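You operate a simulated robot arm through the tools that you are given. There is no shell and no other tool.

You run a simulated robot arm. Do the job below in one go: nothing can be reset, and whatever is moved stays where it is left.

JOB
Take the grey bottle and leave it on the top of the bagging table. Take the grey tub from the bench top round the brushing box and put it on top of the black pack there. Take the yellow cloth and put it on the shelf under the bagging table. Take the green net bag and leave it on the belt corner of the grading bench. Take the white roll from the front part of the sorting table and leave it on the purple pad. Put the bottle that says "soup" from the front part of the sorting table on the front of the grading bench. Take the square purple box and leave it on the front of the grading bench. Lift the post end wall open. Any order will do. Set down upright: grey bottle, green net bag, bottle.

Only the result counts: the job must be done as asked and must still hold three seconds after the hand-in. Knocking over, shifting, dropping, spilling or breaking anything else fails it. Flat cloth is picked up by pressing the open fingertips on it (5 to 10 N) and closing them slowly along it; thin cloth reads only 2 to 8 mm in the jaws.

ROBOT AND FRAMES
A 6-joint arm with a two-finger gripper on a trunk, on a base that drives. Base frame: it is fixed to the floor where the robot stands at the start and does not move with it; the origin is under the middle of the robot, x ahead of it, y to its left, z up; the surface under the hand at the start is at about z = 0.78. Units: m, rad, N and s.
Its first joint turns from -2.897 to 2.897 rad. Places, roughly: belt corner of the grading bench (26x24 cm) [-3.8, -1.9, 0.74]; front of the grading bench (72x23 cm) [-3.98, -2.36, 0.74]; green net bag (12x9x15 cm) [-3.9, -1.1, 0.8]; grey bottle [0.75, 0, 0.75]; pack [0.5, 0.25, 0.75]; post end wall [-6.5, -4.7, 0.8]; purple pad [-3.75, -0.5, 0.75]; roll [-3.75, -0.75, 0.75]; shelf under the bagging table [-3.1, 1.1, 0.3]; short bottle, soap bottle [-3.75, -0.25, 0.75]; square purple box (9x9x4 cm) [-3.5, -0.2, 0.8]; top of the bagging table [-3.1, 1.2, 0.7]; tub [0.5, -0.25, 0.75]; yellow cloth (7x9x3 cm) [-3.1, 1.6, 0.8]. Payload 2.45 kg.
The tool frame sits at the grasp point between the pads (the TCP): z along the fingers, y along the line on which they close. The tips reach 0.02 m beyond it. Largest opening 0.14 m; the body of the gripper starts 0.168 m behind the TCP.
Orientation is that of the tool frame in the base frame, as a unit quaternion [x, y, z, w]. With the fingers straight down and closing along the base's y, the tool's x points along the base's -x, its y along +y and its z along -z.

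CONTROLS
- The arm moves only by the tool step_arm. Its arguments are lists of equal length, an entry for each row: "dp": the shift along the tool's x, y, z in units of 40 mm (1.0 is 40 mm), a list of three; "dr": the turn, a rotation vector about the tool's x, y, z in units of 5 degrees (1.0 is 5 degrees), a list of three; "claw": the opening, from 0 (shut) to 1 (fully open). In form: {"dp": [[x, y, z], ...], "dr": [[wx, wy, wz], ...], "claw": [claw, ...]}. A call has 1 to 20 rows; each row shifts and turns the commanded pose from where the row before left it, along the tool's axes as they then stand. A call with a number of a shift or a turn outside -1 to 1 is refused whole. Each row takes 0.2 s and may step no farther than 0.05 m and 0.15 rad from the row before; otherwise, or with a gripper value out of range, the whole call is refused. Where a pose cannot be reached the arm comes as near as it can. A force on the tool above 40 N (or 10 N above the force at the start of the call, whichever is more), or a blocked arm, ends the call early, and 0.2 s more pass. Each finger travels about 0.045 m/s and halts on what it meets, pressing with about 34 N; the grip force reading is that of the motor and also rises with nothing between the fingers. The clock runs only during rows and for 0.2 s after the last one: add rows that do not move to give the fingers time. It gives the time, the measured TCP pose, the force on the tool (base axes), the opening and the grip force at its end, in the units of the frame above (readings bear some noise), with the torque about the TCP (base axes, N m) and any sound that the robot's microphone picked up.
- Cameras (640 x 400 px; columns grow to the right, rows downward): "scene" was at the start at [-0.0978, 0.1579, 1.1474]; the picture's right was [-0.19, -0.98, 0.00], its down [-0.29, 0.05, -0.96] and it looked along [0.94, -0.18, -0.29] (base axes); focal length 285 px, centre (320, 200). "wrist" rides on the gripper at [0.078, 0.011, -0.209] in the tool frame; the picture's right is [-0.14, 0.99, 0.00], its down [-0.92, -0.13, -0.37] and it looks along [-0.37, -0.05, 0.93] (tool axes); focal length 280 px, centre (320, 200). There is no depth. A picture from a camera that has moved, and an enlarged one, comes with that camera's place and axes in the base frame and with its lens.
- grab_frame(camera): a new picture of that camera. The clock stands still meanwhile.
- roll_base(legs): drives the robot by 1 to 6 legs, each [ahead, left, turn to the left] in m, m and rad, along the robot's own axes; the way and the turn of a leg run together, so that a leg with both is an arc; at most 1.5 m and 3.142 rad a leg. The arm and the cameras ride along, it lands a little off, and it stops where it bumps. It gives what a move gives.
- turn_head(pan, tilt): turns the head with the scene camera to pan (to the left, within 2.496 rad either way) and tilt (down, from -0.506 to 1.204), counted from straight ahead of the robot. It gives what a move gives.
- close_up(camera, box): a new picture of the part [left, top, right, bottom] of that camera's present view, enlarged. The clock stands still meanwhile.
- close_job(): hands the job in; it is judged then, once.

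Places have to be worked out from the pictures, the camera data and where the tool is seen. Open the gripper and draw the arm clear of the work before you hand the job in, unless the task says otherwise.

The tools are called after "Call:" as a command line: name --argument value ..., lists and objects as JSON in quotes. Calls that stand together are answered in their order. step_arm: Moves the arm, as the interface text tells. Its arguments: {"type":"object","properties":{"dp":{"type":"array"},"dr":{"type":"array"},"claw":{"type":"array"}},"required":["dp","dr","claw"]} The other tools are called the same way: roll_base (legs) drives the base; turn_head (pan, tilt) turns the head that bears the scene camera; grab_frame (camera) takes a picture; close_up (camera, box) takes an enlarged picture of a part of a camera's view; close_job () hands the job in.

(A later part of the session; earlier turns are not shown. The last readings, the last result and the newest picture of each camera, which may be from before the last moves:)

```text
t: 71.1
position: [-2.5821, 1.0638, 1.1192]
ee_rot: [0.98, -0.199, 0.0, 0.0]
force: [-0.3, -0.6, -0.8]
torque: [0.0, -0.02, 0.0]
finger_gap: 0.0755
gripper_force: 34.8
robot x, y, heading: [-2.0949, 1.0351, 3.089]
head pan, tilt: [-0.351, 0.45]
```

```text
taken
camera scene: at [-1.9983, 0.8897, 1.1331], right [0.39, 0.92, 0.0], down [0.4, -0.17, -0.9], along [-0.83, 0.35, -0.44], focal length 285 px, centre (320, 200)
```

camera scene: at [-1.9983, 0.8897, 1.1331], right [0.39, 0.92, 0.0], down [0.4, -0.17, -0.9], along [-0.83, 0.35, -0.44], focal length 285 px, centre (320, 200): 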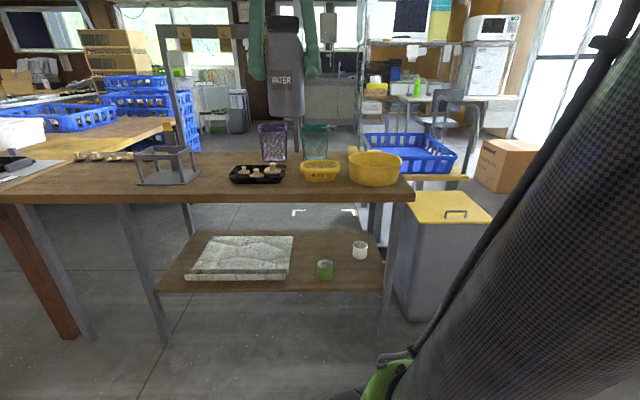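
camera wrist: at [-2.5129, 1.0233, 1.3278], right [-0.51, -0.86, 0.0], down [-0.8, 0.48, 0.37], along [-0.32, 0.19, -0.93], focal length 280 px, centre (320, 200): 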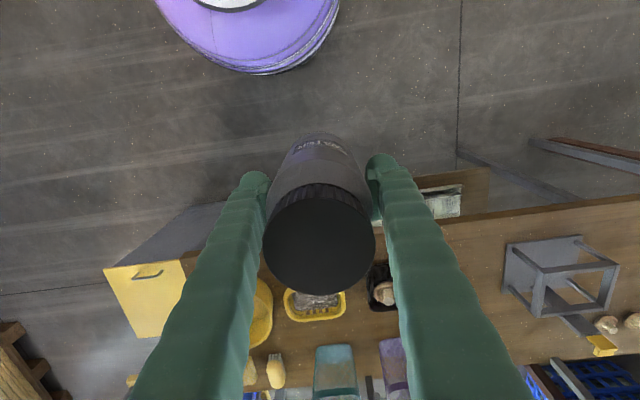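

The table's front edge runs slanted from about (-3.01, 0.63) to (-2.69, 1.53) at z ≈ 0.73, with a free gap between rack and black tray around (-3.03, 0.90). I drive 0.3 m closer and look again.

Call:
roll_base --legs '[[0.3, 0, 0]]'

Call:
turn_head --pan 0.0 --tilt 0.6

Call:
grab_frame --camera "scene"

Call:
grab_frame --camera "wrist"

```text
t: 73.2
position: [-2.8895, 1.0775, 1.1186]
ee_rot: [0.98, -0.197, 0.001, 0.0]
force: [0.0, -0.1, -1.6]
torque: [0.01, 0.02, 0.01]
finger_gap: 0.0753
gripper_force: 34.3
robot x, y, heading: [-2.402, 1.0525, 3.099]
head pan, tilt: [-0.351, 0.45]
```

```text
t: 74.0
position: [-2.8884, 1.0767, 1.1184]
ee_rot: [0.98, -0.197, 0.0, 0.0]
force: [-0.5, 0.7, -1.1]
torque: [-0.03, 0.04, -0.02]
finger_gap: 0.0753
gripper_force: 33.6
robot x, y, heading: [-2.4031, 1.0539, 3.092]
head pan, tilt: [0.0, 0.6]
```

```text
taken
camera scene: at [-2.3089, 0.8738, 1.1196], right [0.05, 1.0, 0.0], down [0.56, -0.03, -0.83], along [-0.82, 0.04, -0.56], focal length 285 px, centre (320, 200)
```

scene: 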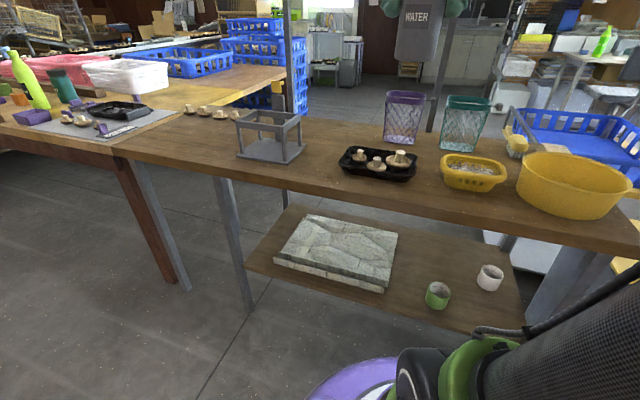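

```text
taken
camera wrist: at [-2.8205, 1.0364, 1.3277], right [-0.51, -0.86, 0.0], down [-0.8, 0.47, 0.37], along [-0.32, 0.19, -0.93], focal length 280 px, centre (320, 200)
```

wrist: 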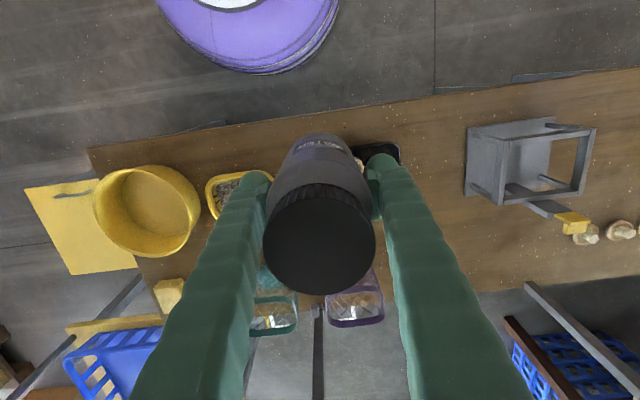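

The gap centre is about (-3.02, 0.90). To keep the fingers clear of rack and tray when opening, I turn the gripper 90° so it closes front-to-back, then move over the gap.

Call:
step_arm --dp '[[0, 0, 0], [0, 0, 0], [0, 0, 0], [0, 0, 0], [0, 0, 0], [0, 0, 0], [0, 0, 0], [0, 0, 0], [0, 0, 0], [0, 0, 0], [0, 0, 0], [0, 0, 0], [0, 0, 0], [0, 0, 0], [0, 0, 0], [0, 0, 0], [0, 0, 0], [0, 0, 0], [0, 0, 0]]' --dr '[[0, 0, -1], [0, 0, -1], [0, 0, -1], [0, 0, -1], [0, 0, -1], [0, 0, -1], [0, 0, -1], [0, 0, -1], [0, 0, -1], [0, 0, -1], [0, 0, -1], [0, 0, -1], [0, 0, -1], [0, 0, -1], [0, 0, -1], [0, 0, -1], [0, 0, -1], [0, 0, -1], [0, 0, 0]]' --claw '[0.4, 0.4, 0.4, 0.4, 0.4, 0.4, 0.4, 0.4, 0.4, 0.4, 0.4, 0.4, 0.4, 0.4, 0.4, 0.4, 0.4, 0.4, 0.4]'

Call:
step_arm --dp '[[-0.6, -0.15, 0], [-0.9, -0.22, 0], [-0.9, -0.22, 0], [-0.9, -0.22, 0], [-0.9, -0.22, 0], [-0.8, -0.2, 0], [-0.35, -0.1, 0], [0, 0, 0]]' --dr '[[0, 0, 0], [0, 0, 0], [0, 0, 0], [0, 0, 0], [0, 0, 0], [0, 0, 0], [0, 0, 0], [0, 0, 0]]' --claw '[0.4, 0.4, 0.4, 0.4, 0.4, 0.4, 0.4, 0.4]'

Call:
grab_frame --camera "wrist"

Call:
grab_frame --camera "scene"

```text
t: 78.0
position: [-2.8894, 1.0773, 1.12]
ee_rot: [0.832, 0.555, 0.0, 0.0]
force: [-0.1, -0.2, -1.0]
torque: [0.01, 0.0, 0.0]
finger_gap: 0.0755
gripper_force: 33.8
robot x, y, heading: [-2.3993, 1.0525, 3.098]
head pan, tilt: [0.0, 0.6]
```

```text
t: 79.8
position: [-3.0187, 0.8995, 1.1182]
ee_rot: [0.832, 0.555, 0.0, 0.001]
force: [0.2, 0.4, -1.8]
torque: [0.0, -0.01, 0.01]
finger_gap: 0.0754
gripper_force: 34.2
robot x, y, heading: [-2.3996, 1.0506, 3.09]
head pan, tilt: [0.0, 0.6]
```

```text
taken
camera wrist: at [-2.9788, 0.9675, 1.328], right [0.86, -0.51, 0.0], down [-0.47, -0.8, 0.37], along [-0.19, -0.32, -0.93], focal length 280 px, centre (320, 200)
```

wrist: 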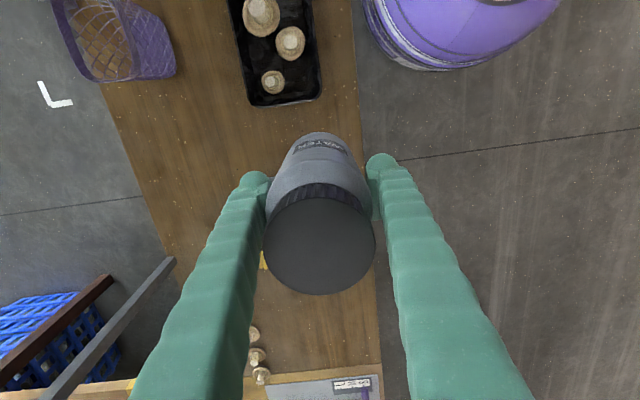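

```text
taken
camera scene: at [-2.309, 0.8737, 1.1196], right [0.05, 1.0, 0.0], down [0.56, -0.03, -0.82], along [-0.82, 0.04, -0.57], focal length 285 px, centre (320, 200)
```

scene: 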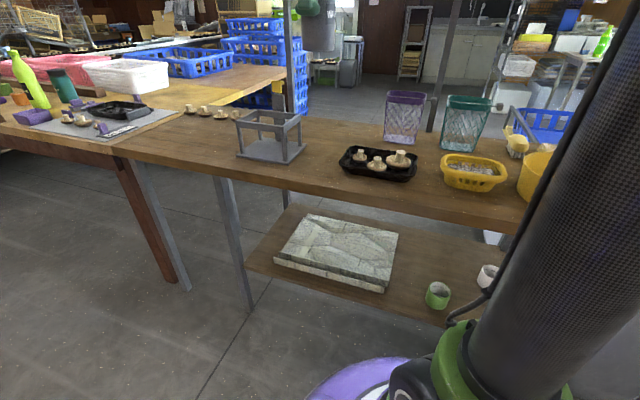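

The projection of the bottle's axis falls 8.7 cm inside the front edge with similar clearance to rack and tray. I nudge 1 cm toward the front and lower to z ≈ 0.88, then check.

Call:
step_arm --dp '[[-0.05, 0.3, 0.5], [0, 0, 0.9], [0, 0, 0.9], [0, 0, 0.9], [0, 0, 0.9], [0, 0, 0.9], [0, 0, 0.6], [0, 0, 0.3], [0, 0, 0]]' --dr '[[0, 0, 0], [0, 0, 0], [0, 0, 0], [0, 0, 0], [0, 0, 0], [0, 0, 0], [0, 0, 0], [0, 0, 0], [0, 0, 0]]' --claw '[0.4, 0.4, 0.4, 0.4, 0.4, 0.4, 0.4, 0.4, 0.4]'

Call:
close_up --camera "scene" --box '[220, 60, 460, 210]'

Call:
grab_frame --camera "wrist"

```text
t: 81.8
position: [-3.0122, 0.893, 0.8829]
ee_rot: [0.832, 0.554, 0.001, 0.0]
force: [0.4, -0.6, -1.0]
torque: [-0.01, 0.0, 0.0]
finger_gap: 0.0753
gripper_force: 34.3
robot x, y, heading: [-2.4002, 1.0519, 3.096]
head pan, tilt: [0.0, 0.6]
```

```text
2.67 times, centred on (340, 135) of scene
camera zoom: at [-2.309, 0.8736, 1.1196], right [0.05, 1.0, 0.0], down [0.56, -0.03, -0.82], along [-0.82, 0.04, -0.57], focal length 761 px, centre (267, 373)
```

zoom: 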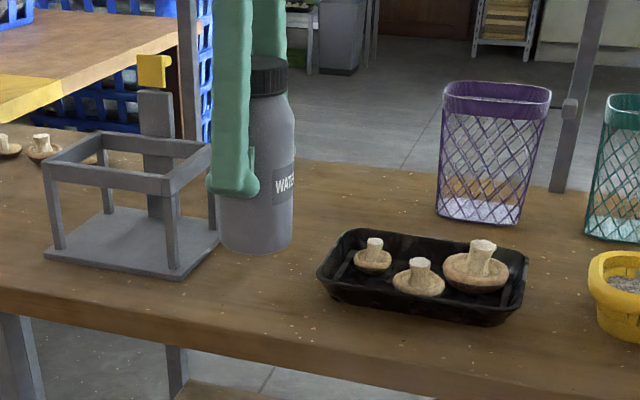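

```text
taken
camera wrist: at [-2.9699, 0.9607, 1.0912], right [0.86, -0.51, 0.0], down [-0.47, -0.8, 0.37], along [-0.19, -0.32, -0.93], focal length 280 px, centre (320, 200)
```

wrist: 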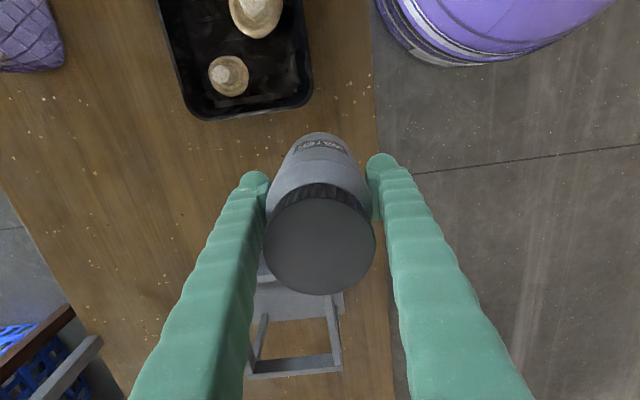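

The bottle is about 5 cm above the table with ~3 cm clearance on both sides. I lower to 0.847 and then creep down watching the force.

Call:
step_arm --dp '[[0, 0, 0.5], [0, 0, 0.4], [0, 0, 0]]' --dr '[[0, 0, 0], [0, 0, 0], [0, 0, 0]]' --claw '[0.4, 0.4, 0.4]'

Call:
step_arm --dp '[[0, 0, 0.1], [0, 0, 0.1], [0, 0, 0]]' --dr '[[0, 0, 0], [0, 0, 0], [0, 0, 0]]' --claw '[0.4, 0.4, 0.4]'

Call:
close_up --camera "scene" --box '[220, 60, 460, 210]'

```text
t: 82.6
position: [-3.0105, 0.8917, 0.8474]
ee_rot: [0.832, 0.554, 0.0, 0.0]
force: [0.7, -0.3, -1.6]
torque: [-0.01, -0.01, 0.06]
finger_gap: 0.0752
gripper_force: 34.0
robot x, y, heading: [-2.4017, 1.0531, 3.093]
head pan, tilt: [0.0, 0.6]
```

```text
t: 83.4
position: [-3.0088, 0.8926, 0.8377]
ee_rot: [0.833, 0.554, -0.001, -0.001]
force: [0.2, 0.1, -1.5]
torque: [0.02, 0.01, 0.01]
finger_gap: 0.0758
gripper_force: 33.5
robot x, y, heading: [-2.401, 1.0538, 3.094]
head pan, tilt: [0.0, 0.6]
```

```text
2.67 times, centred on (340, 135) of scene
camera zoom: at [-2.309, 0.8736, 1.1196], right [0.05, 1.0, 0.0], down [0.56, -0.03, -0.82], along [-0.82, 0.04, -0.57], focal length 761 px, centre (267, 373)
```

zoom: 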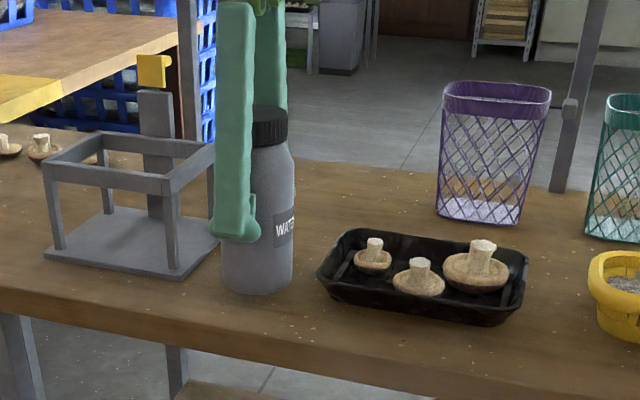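

Still hanging (force -1.5 N). I continue down in 4 mm steps.

Call:
step_arm --dp '[[0, 0, 0.1], [0, 0, 0]]' --dr '[[0, 0, 0], [0, 0, 0]]' --claw '[0.4, 0.4]'

Call:
step_arm --dp '[[0, 0, 0.1], [0, 0, 0]]' --dr '[[0, 0, 0], [0, 0, 0]]' --claw '[0.4, 0.4]'

Call:
step_arm --dp '[[0, 0, 0.1], [0, 0, 0]]' --dr '[[0, 0, 0], [0, 0, 0]]' --claw '[0.4, 0.4]'

```text
t: 84.0
position: [-3.0112, 0.8931, 0.8347]
ee_rot: [0.833, 0.554, 0.0, 0.0]
force: [0.7, -0.1, -2.2]
torque: [-0.01, 0.01, 0.01]
finger_gap: 0.0755
gripper_force: 34.2
robot x, y, heading: [-2.4054, 1.0523, 3.091]
head pan, tilt: [0.0, 0.6]
```

```text
t: 84.6
position: [-3.0109, 0.8931, 0.8307]
ee_rot: [0.832, 0.554, 0.0, 0.0]
force: [1.6, -0.8, -0.8]
torque: [0.01, 0.0, -0.01]
finger_gap: 0.0752
gripper_force: 34.1
robot x, y, heading: [-2.4023, 1.0543, 3.096]
head pan, tilt: [0.0, 0.6]
```

```text
t: 85.2
position: [-3.0107, 0.893, 0.8271]
ee_rot: [0.832, 0.555, 0.0, 0.0]
force: [0.5, -0.3, -1.2]
torque: [0.02, 0.0, 0.04]
finger_gap: 0.0757
gripper_force: 33.8
robot x, y, heading: [-2.4008, 1.0524, 3.096]
head pan, tilt: [0.0, 0.6]
```

No contact yet. I keep creeping down in 3–4 mm steps.

Call:
step_arm --dp '[[0, 0, 0.1], [0, 0, 0]]' --dr '[[0, 0, 0], [0, 0, 0]]' --claw '[0.4, 0.4]'

Call:
step_arm --dp '[[0, 0, 0.1], [0, 0, 0]]' --dr '[[0, 0, 0], [0, 0, 0]]' --claw '[0.4, 0.4]'

Call:
close_up --camera "scene" --box '[220, 60, 460, 210]'

```text
t: 85.8
position: [-3.011, 0.8939, 0.8228]
ee_rot: [0.832, 0.554, 0.0, 0.001]
force: [-1.6, -0.1, 29.3]
torque: [0.03, 0.1, 0.02]
finger_gap: 0.0755
gripper_force: 34.3
robot x, y, heading: [-2.4033, 1.0522, 3.093]
head pan, tilt: [0.0, 0.6]
```

```text
t: 86.1
position: [-3.011, 0.8937, 0.8224]
ee_rot: [0.832, 0.554, 0.0, 0.001]
force: [3.5, 0.4, 19.6]
torque: [0.08, -0.42, -0.01]
finger_gap: 0.0755
gripper_force: 33.6
robot x, y, heading: [-2.405, 1.0514, 3.093]
head pan, tilt: [0.0, 0.6]
stopped in row 1: the force on the tool passed its limit at 43 N (the readings are from after the stop); the commanded pose is now the measured one
```

```text
2.67 times, centred on (340, 135) of scene
camera zoom: at [-2.3084, 0.8738, 1.1195], right [0.05, 1.0, 0.0], down [0.56, -0.03, -0.83], along [-0.82, 0.04, -0.56], focal length 761 px, centre (267, 373)
```

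zoom: 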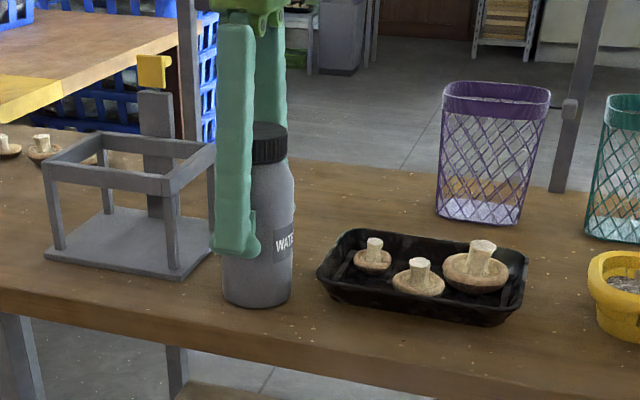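

The bottle is down (contact at about TCP 0.824). I ease up 2 mm and open the fingers slowly.

Call:
step_arm --dp '[[0, 0, -0.04], [0, 0, 0], [0, 0, 0], [0, 0, 0], [0, 0, 0], [0, 0, 0], [0, 0, 0]]' --dr '[[0, 0, 0], [0, 0, 0], [0, 0, 0], [0, 0, 0], [0, 0, 0], [0, 0, 0], [0, 0, 0]]' --claw '[0.4, 0.55, 0.6, 0.65, 0.75, 0.85, 0.85]'

Call:
close_up --camera "scene" --box '[220, 60, 460, 210]'

Call:
grab_frame --camera "wrist"

```text
t: 87.7
position: [-3.0108, 0.8927, 0.8245]
ee_rot: [0.832, 0.554, 0.0, 0.001]
force: [-0.3, 0.0, 0.0]
torque: [0.02, 0.02, 0.0]
finger_gap: 0.119
gripper_force: 0.1
robot x, y, heading: [-2.3977, 1.0543, 3.096]
head pan, tilt: [0.0, 0.6]
```

```text
2.67 times, centred on (340, 135) of scene
camera zoom: at [-2.309, 0.8736, 1.1196], right [0.05, 1.0, 0.0], down [0.56, -0.03, -0.82], along [-0.82, 0.04, -0.57], focal length 761 px, centre (267, 373)
```

zoom: 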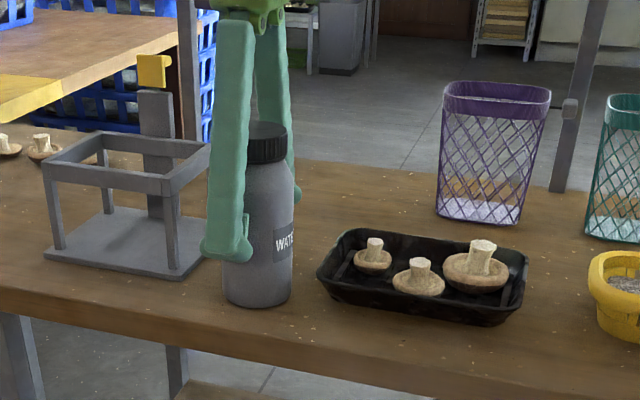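

```text
taken
camera wrist: at [-2.9701, 0.9615, 1.0332], right [0.86, -0.51, 0.0], down [-0.47, -0.8, 0.37], along [-0.19, -0.32, -0.93], focal length 280 px, centre (320, 200)
```

wrist: 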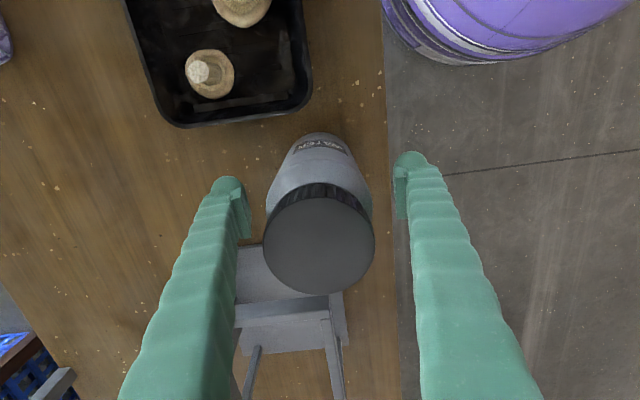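

The bottle stands upright on the bagging table. I raise the hand straight up and look at the yellow cloth at the table's right back end.

Call:
step_arm --dp '[[0, 0, -0.4], [0, 0, -0.9], [0, 0, -0.9], [0, 0, -0.9], [0, 0, -0.9], [0, 0, -0.9], [0, 0, -0.9], [0, 0, -0.9], [0, 0, -0.5], [0, 0, 0]]' --dr '[[0, 0, 0], [0, 0, 0], [0, 0, 0], [0, 0, 0], [0, 0, 0], [0, 0, 0], [0, 0, 0], [0, 0, 0], [0, 0, 0], [0, 0, 0]]' --claw '[0.85, 0.85, 1, 1, 1, 1, 1, 1, 1, 1]'

Call:
turn_head --pan -0.4 --tilt 0.4

Call:
grab_frame --camera "scene"

Call:
grab_frame --camera "wrist"

```text
t: 89.9
position: [-3.0107, 0.8933, 1.1135]
ee_rot: [0.833, 0.554, 0.0, 0.0]
force: [-0.2, -0.6, 0.1]
torque: [0.01, 0.02, 0.01]
finger_gap: 0.14
gripper_force: 0.0
robot x, y, heading: [-2.4007, 1.0513, 3.094]
head pan, tilt: [0.0, 0.6]
```

```text
t: 90.8
position: [-3.0106, 0.8924, 1.1126]
ee_rot: [0.832, 0.554, 0.0, 0.0]
force: [0.1, -0.1, -0.6]
torque: [-0.01, -0.02, 0.0]
finger_gap: 0.1399
gripper_force: 0.0
robot x, y, heading: [-2.404, 1.0511, 3.094]
head pan, tilt: [-0.4, 0.4]
```

```text
taken
camera scene: at [-2.3043, 0.9094, 1.1377], right [0.43, 0.9, 0.0], down [0.35, -0.17, -0.92], along [-0.83, 0.4, -0.39], focal length 285 px, centre (320, 200)
```

scene: 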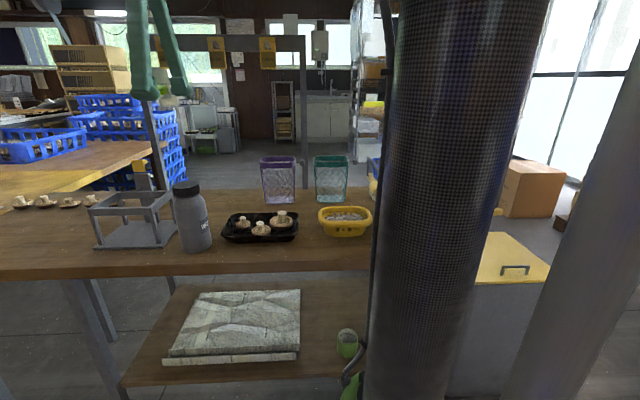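

```text
taken
camera wrist: at [-2.9695, 0.9609, 1.3215], right [0.86, -0.51, 0.0], down [-0.47, -0.8, 0.37], along [-0.19, -0.32, -0.93], focal length 280 px, centre (320, 200)
```

wrist: 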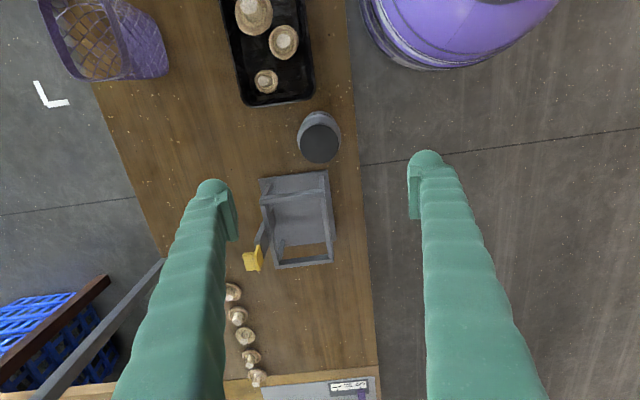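

The trunk hides the right end, so I sweep the hand rightwards above the table (raising a bit) and turn it back so the wrist camera looks at the cloth.

Call:
step_arm --dp '[[0.9, -0.106, -0.12], [0.9, -0.106, -0.12], [0.9, -0.106, -0.12], [0.9, -0.106, -0.12], [0.9, -0.106, -0.12], [0.9, -0.106, -0.12], [0.9, -0.106, -0.12], [0.9, -0.106, -0.12], [0.9, -0.106, -0.12], [0.9, -0.106, -0.12], [0.9, -0.106, -0.12], [0.9, -0.106, -0.12], [0.9, -0.106, -0.12], [0.9, -0.106, -0.12], [0.9, -0.106, -0.12], [0, 0, 0]]' --dr '[[0, 0, 0], [0, 0, 0], [0, 0, 0], [0, 0, 0], [0, 0, 0], [0, 0, 0], [0, 0, 0], [0, 0, 0], [0, 0, 0], [0, 0, 0], [0, 0, 0], [0, 0, 0], [0, 0, 0], [0, 0, 0], [0, 0, 0], [0, 0, 0]]' --claw '[1, 1, 1, 1, 1, 1, 1, 1, 1, 1, 1, 1, 1, 1, 1, 1]'

Call:
step_arm --dp '[[0, 0, 0], [0, 0, 0], [0, 0, 0], [0, 0, 0], [0, 0, 0], [0, 0, 0], [0, 0, 0], [0, 0, 0], [0, 0, 0], [0, 0, 0], [0, 0, 0], [0, 0, 0], [0, 0, 0], [0, 0, 0], [0, 0, 0], [0, 0, 0], [0, 0, 0], [0, 0, 0], [0, 0, 0]]' --dr '[[0, 0, 1], [0, 0, 1], [0, 0, 1], [0, 0, 1], [0, 0, 1], [0, 0, 1], [0, 0, 1], [0, 0, 1], [0, 0, 1], [0, 0, 1], [0, 0, 1], [0, 0, 1], [0, 0, 1], [0, 0, 1], [0, 0, 1], [0, 0, 1], [0, 0, 1], [0, 0, 1], [0, 0, 0]]' --claw '[1, 1, 1, 1, 1, 1, 1, 1, 1, 1, 1, 1, 1, 1, 1, 1, 1, 1, 1]'

Call:
grab_frame --camera "wrist"

Call:
grab_frame --camera "scene"

```text
t: 94.2
position: [-2.8621, 1.4173, 1.1835]
ee_rot: [0.833, 0.554, 0.0, 0.0]
force: [-0.3, -0.3, -1.1]
torque: [0.0, 0.03, -0.03]
finger_gap: 0.14
gripper_force: 0.0
robot x, y, heading: [-2.4066, 1.0517, 3.095]
head pan, tilt: [-0.4, 0.4]
```

```text
t: 98.2
position: [-2.8615, 1.4171, 1.1851]
ee_rot: [0.98, -0.197, -0.001, -0.001]
force: [0.6, -0.6, 0.5]
torque: [0.0, 0.01, -0.02]
finger_gap: 0.1399
gripper_force: 0.0
robot x, y, heading: [-2.4024, 1.0576, 3.095]
head pan, tilt: [-0.4, 0.4]
```

```text
taken
camera wrist: at [-2.792, 1.3767, 1.3933], right [-0.51, -0.86, 0.0], down [-0.8, 0.47, 0.37], along [-0.32, 0.19, -0.93], focal length 280 px, centre (320, 200)
```

wrist: 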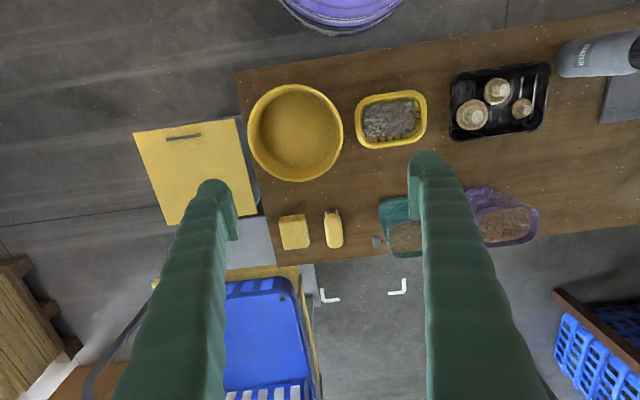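

```text
taken
camera scene: at [-2.3042, 0.9096, 1.1378], right [0.43, 0.9, 0.0], down [0.35, -0.17, -0.92], along [-0.83, 0.4, -0.39], focal length 285 px, centre (320, 200)
```

scene: 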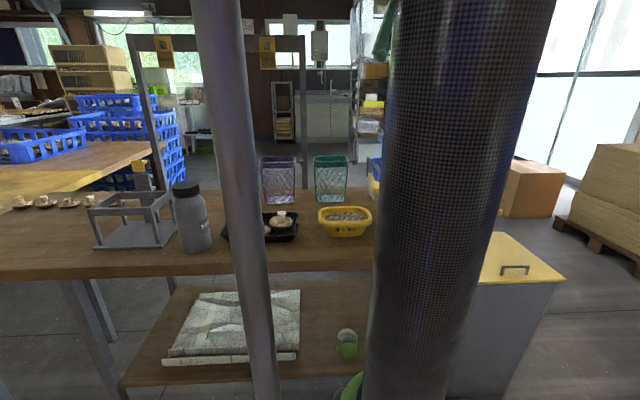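

Two yellow things appear behind the tub: a square one and a bottle-like one. I zoom in to tell which is the cloth.

Call:
close_up --camera "wrist" --box '[220, 160, 400, 280]'

```text
3.33 times, centred on (310, 220) of wrist
camera zoom: at [-2.792, 1.3767, 1.3933], right [-0.51, -0.86, 0.0], down [-0.8, 0.47, 0.37], along [-0.32, 0.19, -0.93], focal length 935 px, centre (353, 133)
```

zoom: 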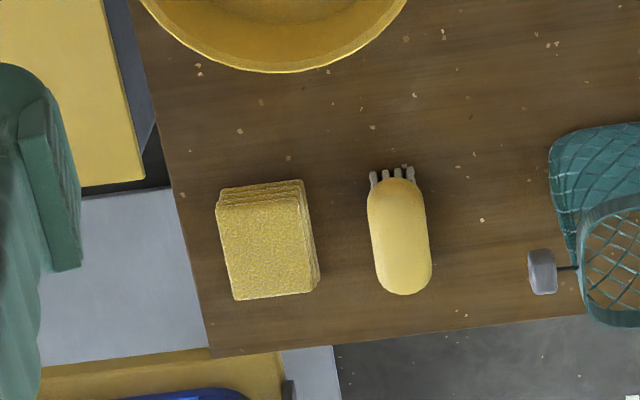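

The left one is a folded stack of yellow cloth (about 6.5×8 cm, 3 cm high), centred near (-3.056, 1.609), its short side already along the closing line. I move above it.

Call:
step_arm --dp '[[-0.904, -0.364, 0.5], [-0.904, -0.364, 0.5], [-0.904, -0.364, 0.5], [-0.904, -0.364, 0.5], [-0.904, -0.364, 0.5], [-0.904, -0.364, 0.5], [-0.904, -0.364, 0.5], [0, 0, 0.6], [0, 0, 0]]' --dr '[[0, 0, 0], [0, 0, 0], [0, 0, 0], [0, 0, 0], [0, 0, 0], [0, 0, 0], [0, 0, 0], [0, 0, 0], [0, 0, 0]]' --claw '[1, 1, 1, 1, 1, 1, 1, 1, 1]'

Call:
grab_frame --camera "wrist"

```text
t: 100.2
position: [-3.0576, 1.6073, 1.0181]
ee_rot: [0.98, -0.197, 0.0, 0.0]
force: [-1.0, 0.0, 0.1]
torque: [-0.01, -0.01, 0.04]
finger_gap: 0.1402
gripper_force: 0.0
robot x, y, heading: [-2.4056, 1.056, 3.097]
head pan, tilt: [-0.4, 0.4]
```

```text
taken
camera wrist: at [-2.9882, 1.5685, 1.2278], right [-0.51, -0.86, 0.0], down [-0.8, 0.47, 0.37], along [-0.32, 0.19, -0.93], focal length 280 px, centre (320, 200)
```

wrist: 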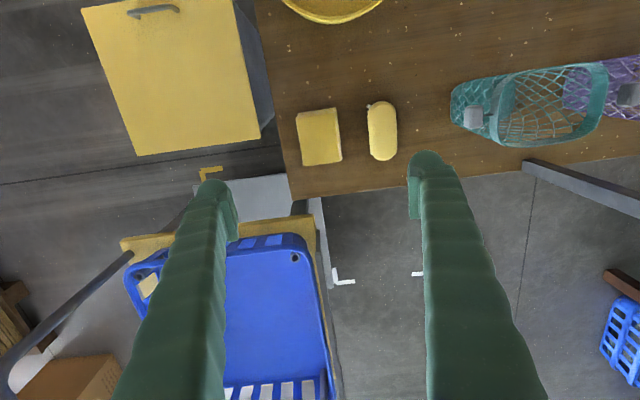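

The cloth is centred under the hand, with the brush close by on one side. I narrow the fingers to about 9.5 cm so they pass between cloth and brush, and descend to z ≈ 0.82.

Call:
step_arm --dp '[[0.08, 0, 0], [0, 0, 0], [0, 0, 0.6], [0, 0, 0.9], [0, 0, 0.9], [0, 0, 0.9], [0, 0, 0.9], [0, 0, 0.7], [0, 0, 0]]' --dr '[[0, 0, 0], [0, 0, 0], [0, 0, 0], [0, 0, 0], [0, 0, 0], [0, 0, 0], [0, 0, 0], [0, 0, 0], [0, 0, 0]]' --claw '[0.8, 0.68, 0.68, 0.68, 0.68, 0.68, 0.68, 0.68, 0.68]'

Call:
grab_frame --camera "wrist"

```text
t: 102.2
position: [-3.0532, 1.6058, 0.8244]
ee_rot: [0.981, -0.195, 0.0, -0.001]
force: [-0.4, 0.0, -0.1]
torque: [0.02, -0.02, -0.03]
finger_gap: 0.0952
gripper_force: 0.1
robot x, y, heading: [-2.4031, 1.0531, 3.092]
head pan, tilt: [-0.4, 0.4]
```

```text
taken
camera wrist: at [-2.9843, 1.5658, 1.0336], right [-0.51, -0.86, 0.0], down [-0.8, 0.47, 0.37], along [-0.32, 0.19, -0.93], focal length 280 px, centre (320, 200)
```

wrist: 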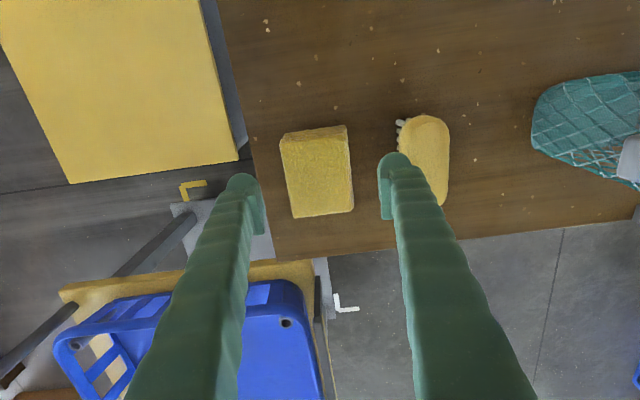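

Cloth and fingers are aligned with a clear gap to the brush. I go down to TCP z ≈ 0.767 and close.

Call:
step_arm --dp '[[0, 0, 0.5], [0, 0, 0.5], [0, 0, 0.3], [0, 0, 0.12], [0, 0, 0]]' --dr '[[0, 0, 0], [0, 0, 0], [0, 0, 0], [0, 0, 0], [0, 0, 0]]' --claw '[0.68, 0.68, 0.68, 0.68, 0.68]'

Call:
step_arm --dp '[[0, 0, 0], [0, 0, 0], [0, 0, 0], [0, 0, 0], [0, 0, 0], [0, 0, 0]]' --dr '[[0, 0, 0], [0, 0, 0], [0, 0, 0], [0, 0, 0], [0, 0, 0], [0, 0, 0]]' --claw '[0.55, 0.45, 0.35, 0.3, 0.3, 0.3]'

Call:
grab_frame --camera "wrist"

```text
t: 103.4
position: [-3.0532, 1.6057, 0.7668]
ee_rot: [0.981, -0.196, 0.0, 0.0]
force: [0.3, -0.1, 0.0]
torque: [0.04, -0.01, 0.0]
finger_gap: 0.0953
gripper_force: 0.1
robot x, y, heading: [-2.4059, 1.0522, 3.095]
head pan, tilt: [-0.4, 0.4]
```

```text
t: 104.8
position: [-3.053, 1.6061, 0.767]
ee_rot: [0.98, -0.197, 0.0, 0.0]
force: [-1.2, 0.6, 0.6]
torque: [-0.03, -0.04, 0.0]
finger_gap: 0.0634
gripper_force: 34.0
robot x, y, heading: [-2.4004, 1.0569, 3.095]
head pan, tilt: [-0.4, 0.4]
```

```text
taken
camera wrist: at [-2.984, 1.5666, 0.9763], right [-0.51, -0.86, 0.0], down [-0.8, 0.47, 0.37], along [-0.32, 0.19, -0.93], focal length 280 px, centre (320, 200)
```

wrist: 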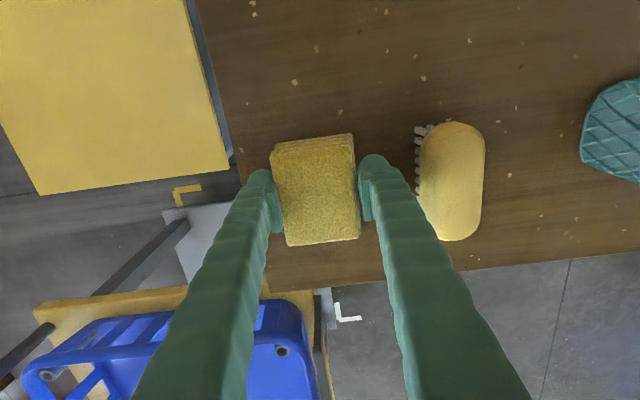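

Gripped at 6.3 cm. I test-lift and then raise to about z = 1.05.

Call:
step_arm --dp '[[0, 0, -0.1], [0, 0, -0.2], [0, 0, -0.4], [0, 0, -0.8], [0, 0, -0.9], [0, 0, -0.9], [0, 0, -0.9], [0, 0, -0.9], [0, 0, -0.9], [0, 0, -0.9], [0, 0, -0.4], [0, 0, 0]]' --dr '[[0, 0, 0], [0, 0, 0], [0, 0, 0], [0, 0, 0], [0, 0, 0], [0, 0, 0], [0, 0, 0], [0, 0, 0], [0, 0, 0], [0, 0, 0], [0, 0, 0], [0, 0, 0]]' --claw '[0.3, 0.3, 0.3, 0.3, 0.3, 0.3, 0.3, 0.3, 0.3, 0.3, 0.3, 0.3]'

Call:
grab_frame --camera "wrist"

```text
t: 107.4
position: [-3.052, 1.6053, 1.0598]
ee_rot: [0.98, -0.197, 0.0, 0.0]
force: [-0.7, -0.3, -0.4]
torque: [-0.03, 0.0, 0.0]
finger_gap: 0.0633
gripper_force: 33.6
robot x, y, heading: [-2.4028, 1.0552, 3.099]
head pan, tilt: [-0.4, 0.4]
```

```text
taken
camera wrist: at [-2.9826, 1.5658, 1.2697], right [-0.51, -0.86, 0.0], down [-0.8, 0.47, 0.37], along [-0.32, 0.19, -0.93], focal length 280 px, centre (320, 200)
```

wrist: 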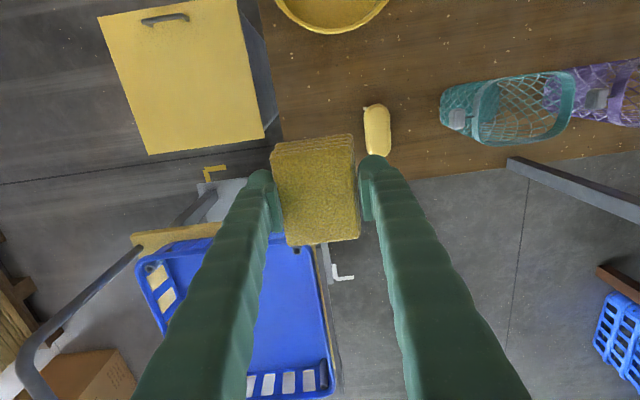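

The cloth is securely held. I bring it in front of the robot at height, straighten the tool relative to the robot, then back off and turn to face the table squarely.

Call:
step_arm --dp '[[0.618, 0.9265, 0], [0.618, 0.9265, 0], [0.618, 0.9265, 0], [0.618, 0.9265, 0], [0.618, 0.9265, 0], [0.618, 0.9265, 0], [0.618, 0.9265, 0], [0.618, 0.9265, 0], [0.618, 0.9265, 0], [0.618, 0.9265, 0], [0.618, 0.9265, 0], [0.618, 0.9265, 0], [0, 0, 0], [0, 0, 0], [0, 0, 0], [0, 0, 0], [0, 0, 0]]' --dr '[[0, 0, 0], [0, 0, 0], [0, 0, 0], [0, 0, 0], [0, 0, 0], [0, 0, 0], [0, 0, 0], [0, 0, 0], [0, 0, 0], [0, 0, 0], [0, 0, 0], [0, 0, 0], [0, 0, -1], [0, 0, -1], [0, 0, -1], [0, 0, -1], [0, 0, 0]]' --claw '[0.3, 0.3, 0.3, 0.3, 0.3, 0.3, 0.3, 0.3, 0.3, 0.3, 0.3, 0.3, 0.3, 0.3, 0.3, 0.3, 0.3]'

Call:
roll_base --legs '[[-0.177, 0.042, 0], [0, 0, -0.349]]'

Call:
turn_head --pan 0.0 --tilt 0.65

Call:
grab_frame --camera "scene"

Call:
grab_frame --camera "wrist"

```text
t: 111.0
position: [-2.9507, 1.0815, 1.057]
ee_rot: [1.0, -0.022, 0.0, 0.001]
force: [0.0, 0.0, -0.9]
torque: [-0.01, -0.01, -0.01]
finger_gap: 0.0634
gripper_force: 34.4
robot x, y, heading: [-2.4027, 1.0543, 3.094]
head pan, tilt: [-0.4, 0.4]
```

```text
t: 113.6
position: [-2.729, 1.2186, 1.0587]
ee_rot: [0.98, -0.197, 0.0, 0.0]
force: [0.3, 0.1, -0.3]
torque: [-0.02, 0.0, -0.02]
finger_gap: 0.0635
gripper_force: 33.7
robot x, y, heading: [-2.2246, 1.0014, 2.746]
head pan, tilt: [-0.4, 0.4]
```

```text
t: 114.4
position: [-2.7279, 1.2166, 1.0595]
ee_rot: [0.98, -0.198, -0.001, -0.001]
force: [0.6, 0.0, -1.3]
torque: [-0.01, -0.01, -0.02]
finger_gap: 0.0635
gripper_force: 34.1
robot x, y, heading: [-2.2218, 1.0004, 2.748]
head pan, tilt: [0.0, 0.649]
```

```text
taken
camera scene: at [-2.1967, 0.8009, 1.1153], right [0.39, 0.92, 0.0], down [0.56, -0.23, -0.8], along [-0.73, 0.31, -0.6], focal length 285 px, centre (320, 200)
```

scene: 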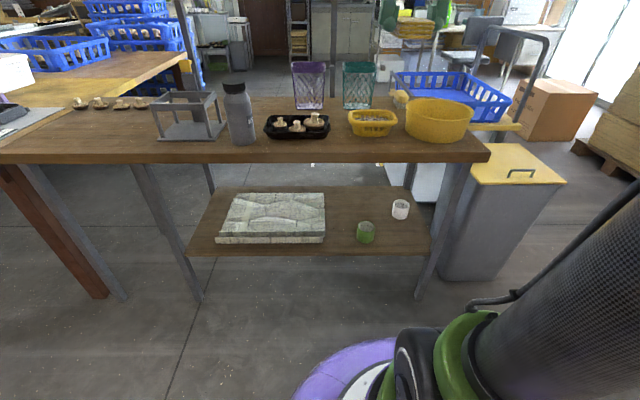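

```text
taken
camera wrist: at [-2.6593, 1.1777, 1.2678], right [-0.51, -0.86, 0.0], down [-0.8, 0.47, 0.37], along [-0.32, 0.19, -0.93], focal length 280 px, centre (320, 200)
```

wrist: 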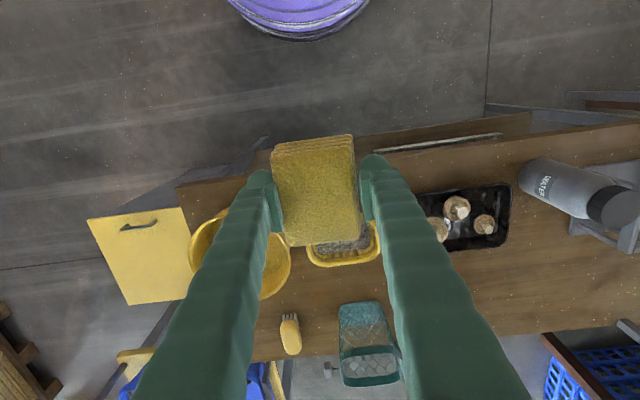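

Facing the table squarely now. From this view the shelf top is at z ≈ 0.29, and a free spot behind the green tin is at about (-3.00, 1.325). I back off 0.35 m to have room to pitch the hand forward and lower it in front of the table.

Call:
roll_base --legs '[[-0.37, 0, 0]]'

Call:
step_arm --dp '[[-0.9, 0, 0], [-0.9, 0, 0], [-0.9, 0, 0], [-0.9, 0, 0], [0, 0, 0], [0, 0, 0], [0, 0, 0], [0, 0, 0], [0, 0, 0], [0, 0, 0], [0, 0, 0], [0, 0, 0], [0, 0, 0], [0, 0, 0], [0, 0, 0], [0, 0, 0]]' --dr '[[0, 0, 0], [0, 0, 0], [0, 0, 0], [0, 0, 0], [0, -1, 0], [0, -1, 0], [0, -1, 0], [0, -1, 0], [0, -1, 0], [0, -1, 0], [0, -1, 0], [0, -1, 0], [0, -1, 0], [0, -1, 0], [0, -1, 0], [0, 0, 0]]' --claw '[0.3, 0.3, 0.3, 0.3, 0.3, 0.3, 0.3, 0.3, 0.3, 0.3, 0.3, 0.3, 0.3, 0.3, 0.3, 0.3]'

Call:
grab_frame --camera "scene"

```text
t: 116.8
position: [-2.3829, 1.0715, 1.0589]
ee_rot: [0.98, -0.197, 0.0, 0.0]
force: [0.7, 0.4, -0.4]
torque: [-0.03, 0.0, 0.02]
finger_gap: 0.0636
gripper_force: 34.5
robot x, y, heading: [-1.8786, 0.8538, 2.745]
head pan, tilt: [0.0, 0.649]
```

```text
t: 120.2
position: [-2.516, 1.1268, 1.0581]
ee_rot: [0.869, -0.175, -0.454, -0.092]
force: [0.2, -0.4, -0.5]
torque: [0.01, -0.02, 0.02]
finger_gap: 0.0636
gripper_force: 34.3
robot x, y, heading: [-1.8772, 0.8588, 2.744]
head pan, tilt: [0.0, 0.649]
```

```text
taken
camera scene: at [-1.8499, 0.6558, 1.1153], right [0.39, 0.92, 0.0], down [0.56, -0.23, -0.8], along [-0.73, 0.31, -0.6], focal length 285 px, centre (320, 200)
```

scene: 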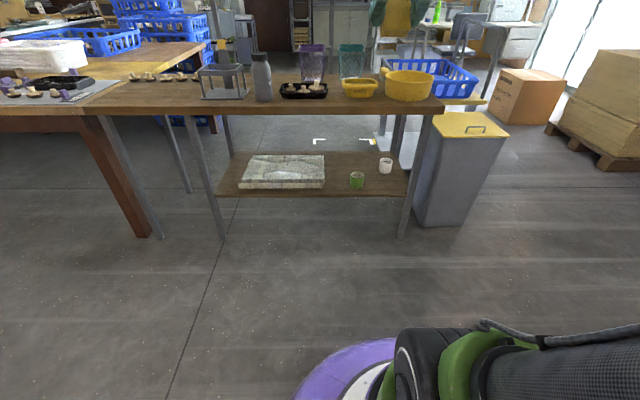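

The tool is pitched 55° and held 0.69 m ahead, clear of the table. I lower it to about z = 0.46.

Call:
step_arm --dp '[[0.41, 0, 0.287], [0.74, 0, 0.517], [0.82, 0, 0.574], [0.82, 0, 0.574], [0.82, 0, 0.574], [0.82, 0, 0.574], [0.82, 0, 0.574], [0.82, 0, 0.574], [0, 0, 0]]' --dr '[[0, 0, 0], [0, 0, 0], [0, 0, 0], [0, 0, 0], [0, 0, 0], [0, 0, 0], [0, 0, 0], [0, 0, 0], [0, 0, 0]]' --claw '[0.3, 0.3, 0.3, 0.3, 0.3, 0.3, 0.3, 0.3, 0.3]'

Call:
step_arm --dp '[[0.41, 0, 0.287], [0.74, 0, 0.517], [0.82, 0, 0.574], [0.82, 0, 0.574], [0.82, 0, 0.574], [0.82, 0, 0.574], [0.82, 0, 0.574], [0.82, 0, 0.574], [0, 0, 0]]' --dr '[[0, 0, 0], [0, 0, 0], [0, 0, 0], [0, 0, 0], [0, 0, 0], [0, 0, 0], [0, 0, 0], [0, 0, 0], [0, 0, 0]]' --claw '[0.3, 0.3, 0.3, 0.3, 0.3, 0.3, 0.3, 0.3, 0.3]'

Call:
grab_frame --camera "scene"

Call:
grab_frame --camera "wrist"

```text
t: 122.2
position: [-2.5153, 1.1276, 0.7623]
ee_rot: [0.87, -0.174, -0.453, -0.091]
force: [-0.1, -0.3, -0.9]
torque: [0.0, 0.01, -0.01]
finger_gap: 0.0633
gripper_force: 33.8
robot x, y, heading: [-1.8794, 0.8537, 2.744]
head pan, tilt: [0.0, 0.649]
```

```text
t: 124.2
position: [-2.546, 1.1408, 0.5803]
ee_rot: [0.87, -0.175, -0.451, -0.091]
force: [0.3, -0.3, -0.9]
torque: [-0.01, 0.01, 0.03]
finger_gap: 0.0634
gripper_force: 34.0
out of reach, approached as far as the arm can: row 5, 6, 7, 8
robot x, y, heading: [-1.8772, 0.8533, 2.743]
head pan, tilt: [0.0, 0.649]
```

```text
taken
camera scene: at [-1.85, 0.6558, 1.1153], right [0.39, 0.92, 0.0], down [0.56, -0.23, -0.8], along [-0.73, 0.31, -0.6], focal length 285 px, centre (320, 200)
```

scene: 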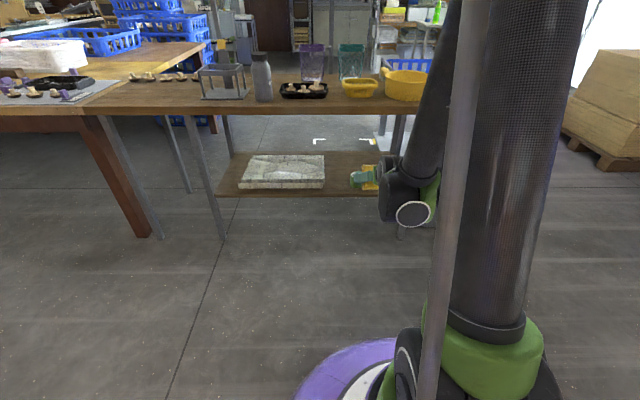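

```text
taken
camera wrist: at [-2.3493, 1.0485, 0.6369], right [-0.45, -0.88, 0.11], down [-0.16, 0.21, 0.96], along [-0.88, 0.42, -0.24], focal length 280 px, centre (320, 200)
```

wrist: 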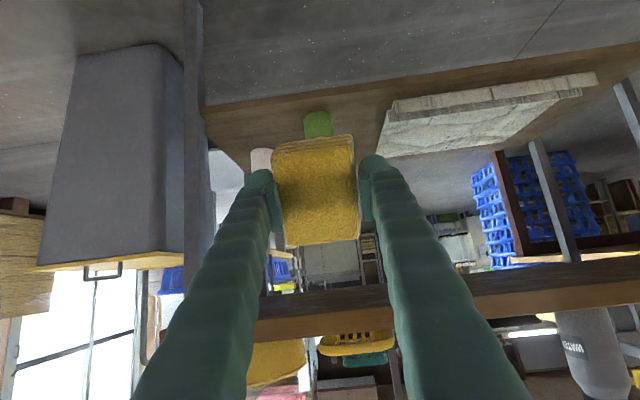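

The arm can't go lower than z ≈ 0.58 at this distance with this pitch. I try farther forward, where the arm is more stretched, to see how low it reaches.

Call:
step_arm --dp '[[-0.574, 0, 0.819], [-0.574, 0, 0.819], [-0.574, 0, 0.819], [-0.574, 0, 0.819], [0, 0, 0]]' --dr '[[0, 0, 0], [0, 0, 0], [0, 0, 0], [0, 0, 0], [0, 0, 0]]' --claw '[0.3, 0.3, 0.3, 0.3, 0.3]'

Call:
grab_frame --camera "scene"

```text
t: 125.4
position: [-2.6928, 1.2028, 0.5822]
ee_rot: [0.87, -0.174, -0.453, -0.091]
force: [-0.2, -0.4, -0.7]
torque: [0.02, -0.02, 0.02]
finger_gap: 0.0633
gripper_force: 33.8
robot x, y, heading: [-1.8829, 0.8531, 2.74]
head pan, tilt: [0.0, 0.649]
```

```text
taken
camera scene: at [-1.85, 0.6558, 1.1153], right [0.39, 0.92, 0.0], down [0.56, -0.23, -0.8], along [-0.73, 0.31, -0.6], focal length 285 px, centre (320, 200)
```

scene: 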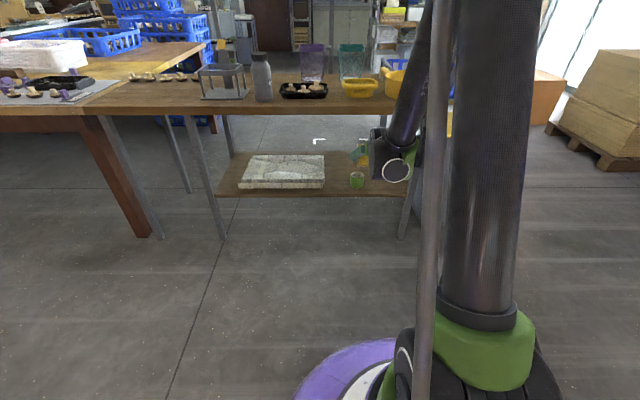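

It moved forward fine to 0.88 m ahead. Now I try lowering from here.

Call:
step_arm --dp '[[0.41, 0, 0.287], [0.41, 0, 0.287], [0.41, 0, 0.287], [0.41, 0, 0.287], [0, 0, 0]]' --dr '[[0, 0, 0], [0, 0, 0], [0, 0, 0], [0, 0, 0], [0, 0, 0]]' --claw '[0.3, 0.3, 0.3, 0.3, 0.3]'

Call:
step_arm --dp '[[0.41, 0, 0.287], [0.41, 0, 0.287], [0.41, 0, 0.287], [0, 0, 0]]' --dr '[[0, 0, 0], [0, 0, 0], [0, 0, 0], [0, 0, 0]]' --claw '[0.3, 0.3, 0.3, 0.3]'

Call:
grab_frame --camera "scene"

Call:
grab_frame --camera "wrist"

```text
t: 126.6
position: [-2.6927, 1.2019, 0.5]
ee_rot: [0.87, -0.174, -0.453, -0.091]
force: [-0.3, 0.3, -0.7]
torque: [-0.03, 0.03, 0.0]
finger_gap: 0.0633
gripper_force: 34.2
robot x, y, heading: [-1.8788, 0.8561, 2.744]
head pan, tilt: [0.0, 0.649]
```

```text
t: 127.6
position: [-2.7128, 1.21, 0.465]
ee_rot: [0.871, -0.174, -0.451, -0.09]
force: [0.7, 0.7, -0.6]
torque: [-0.01, -0.04, -0.01]
finger_gap: 0.0634
gripper_force: 34.0
out of reach, approached as far as the arm can: row 2, 3
robot x, y, heading: [-1.8797, 0.8553, 2.741]
head pan, tilt: [0.0, 0.649]
```

```text
taken
camera scene: at [-1.8501, 0.6559, 1.1153], right [0.39, 0.92, 0.0], down [0.56, -0.23, -0.8], along [-0.73, 0.31, -0.6], focal length 285 px, centre (320, 200)
```

scene: 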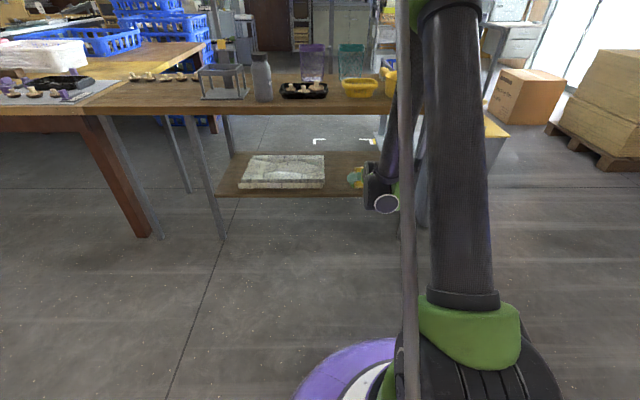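

```text
taken
camera wrist: at [-2.5166, 1.1168, 0.5206], right [-0.45, -0.88, 0.11], down [-0.16, 0.21, 0.96], along [-0.88, 0.42, -0.24], focal length 280 px, centre (320, 200)
```

wrist: 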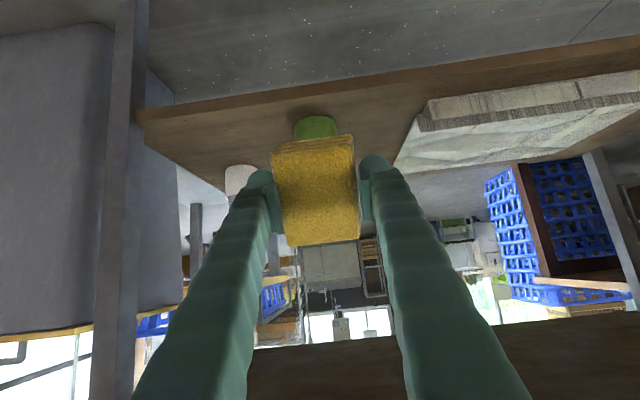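

At 0.9 m ahead the limit is z ≈ 0.465; a steeper tool should allow lower. I reduce the pitch by 10° (to 45°) and try lowering again.

Call:
step_arm --dp '[[0, 0, 0], [0, 0, 0], [0.35, 0, 0.35], [0.35, 0, 0.35], [0.35, 0, 0.35], [0, 0, 0]]' --dr '[[0, 1, 0], [0, 1, 0], [0, 0, 0], [0, 0, 0], [0, 0, 0], [0, 0, 0]]' --claw '[0.3, 0.3, 0.3, 0.3, 0.3, 0.3]'

```text
t: 129.0
position: [-2.7132, 1.2103, 0.4035]
ee_rot: [0.906, -0.181, -0.376, -0.075]
force: [-0.7, -0.7, 0.0]
torque: [-0.04, 0.01, -0.04]
finger_gap: 0.0632
gripper_force: 33.9
robot x, y, heading: [-1.882, 0.8575, 2.748]
head pan, tilt: [0.0, 0.649]
```

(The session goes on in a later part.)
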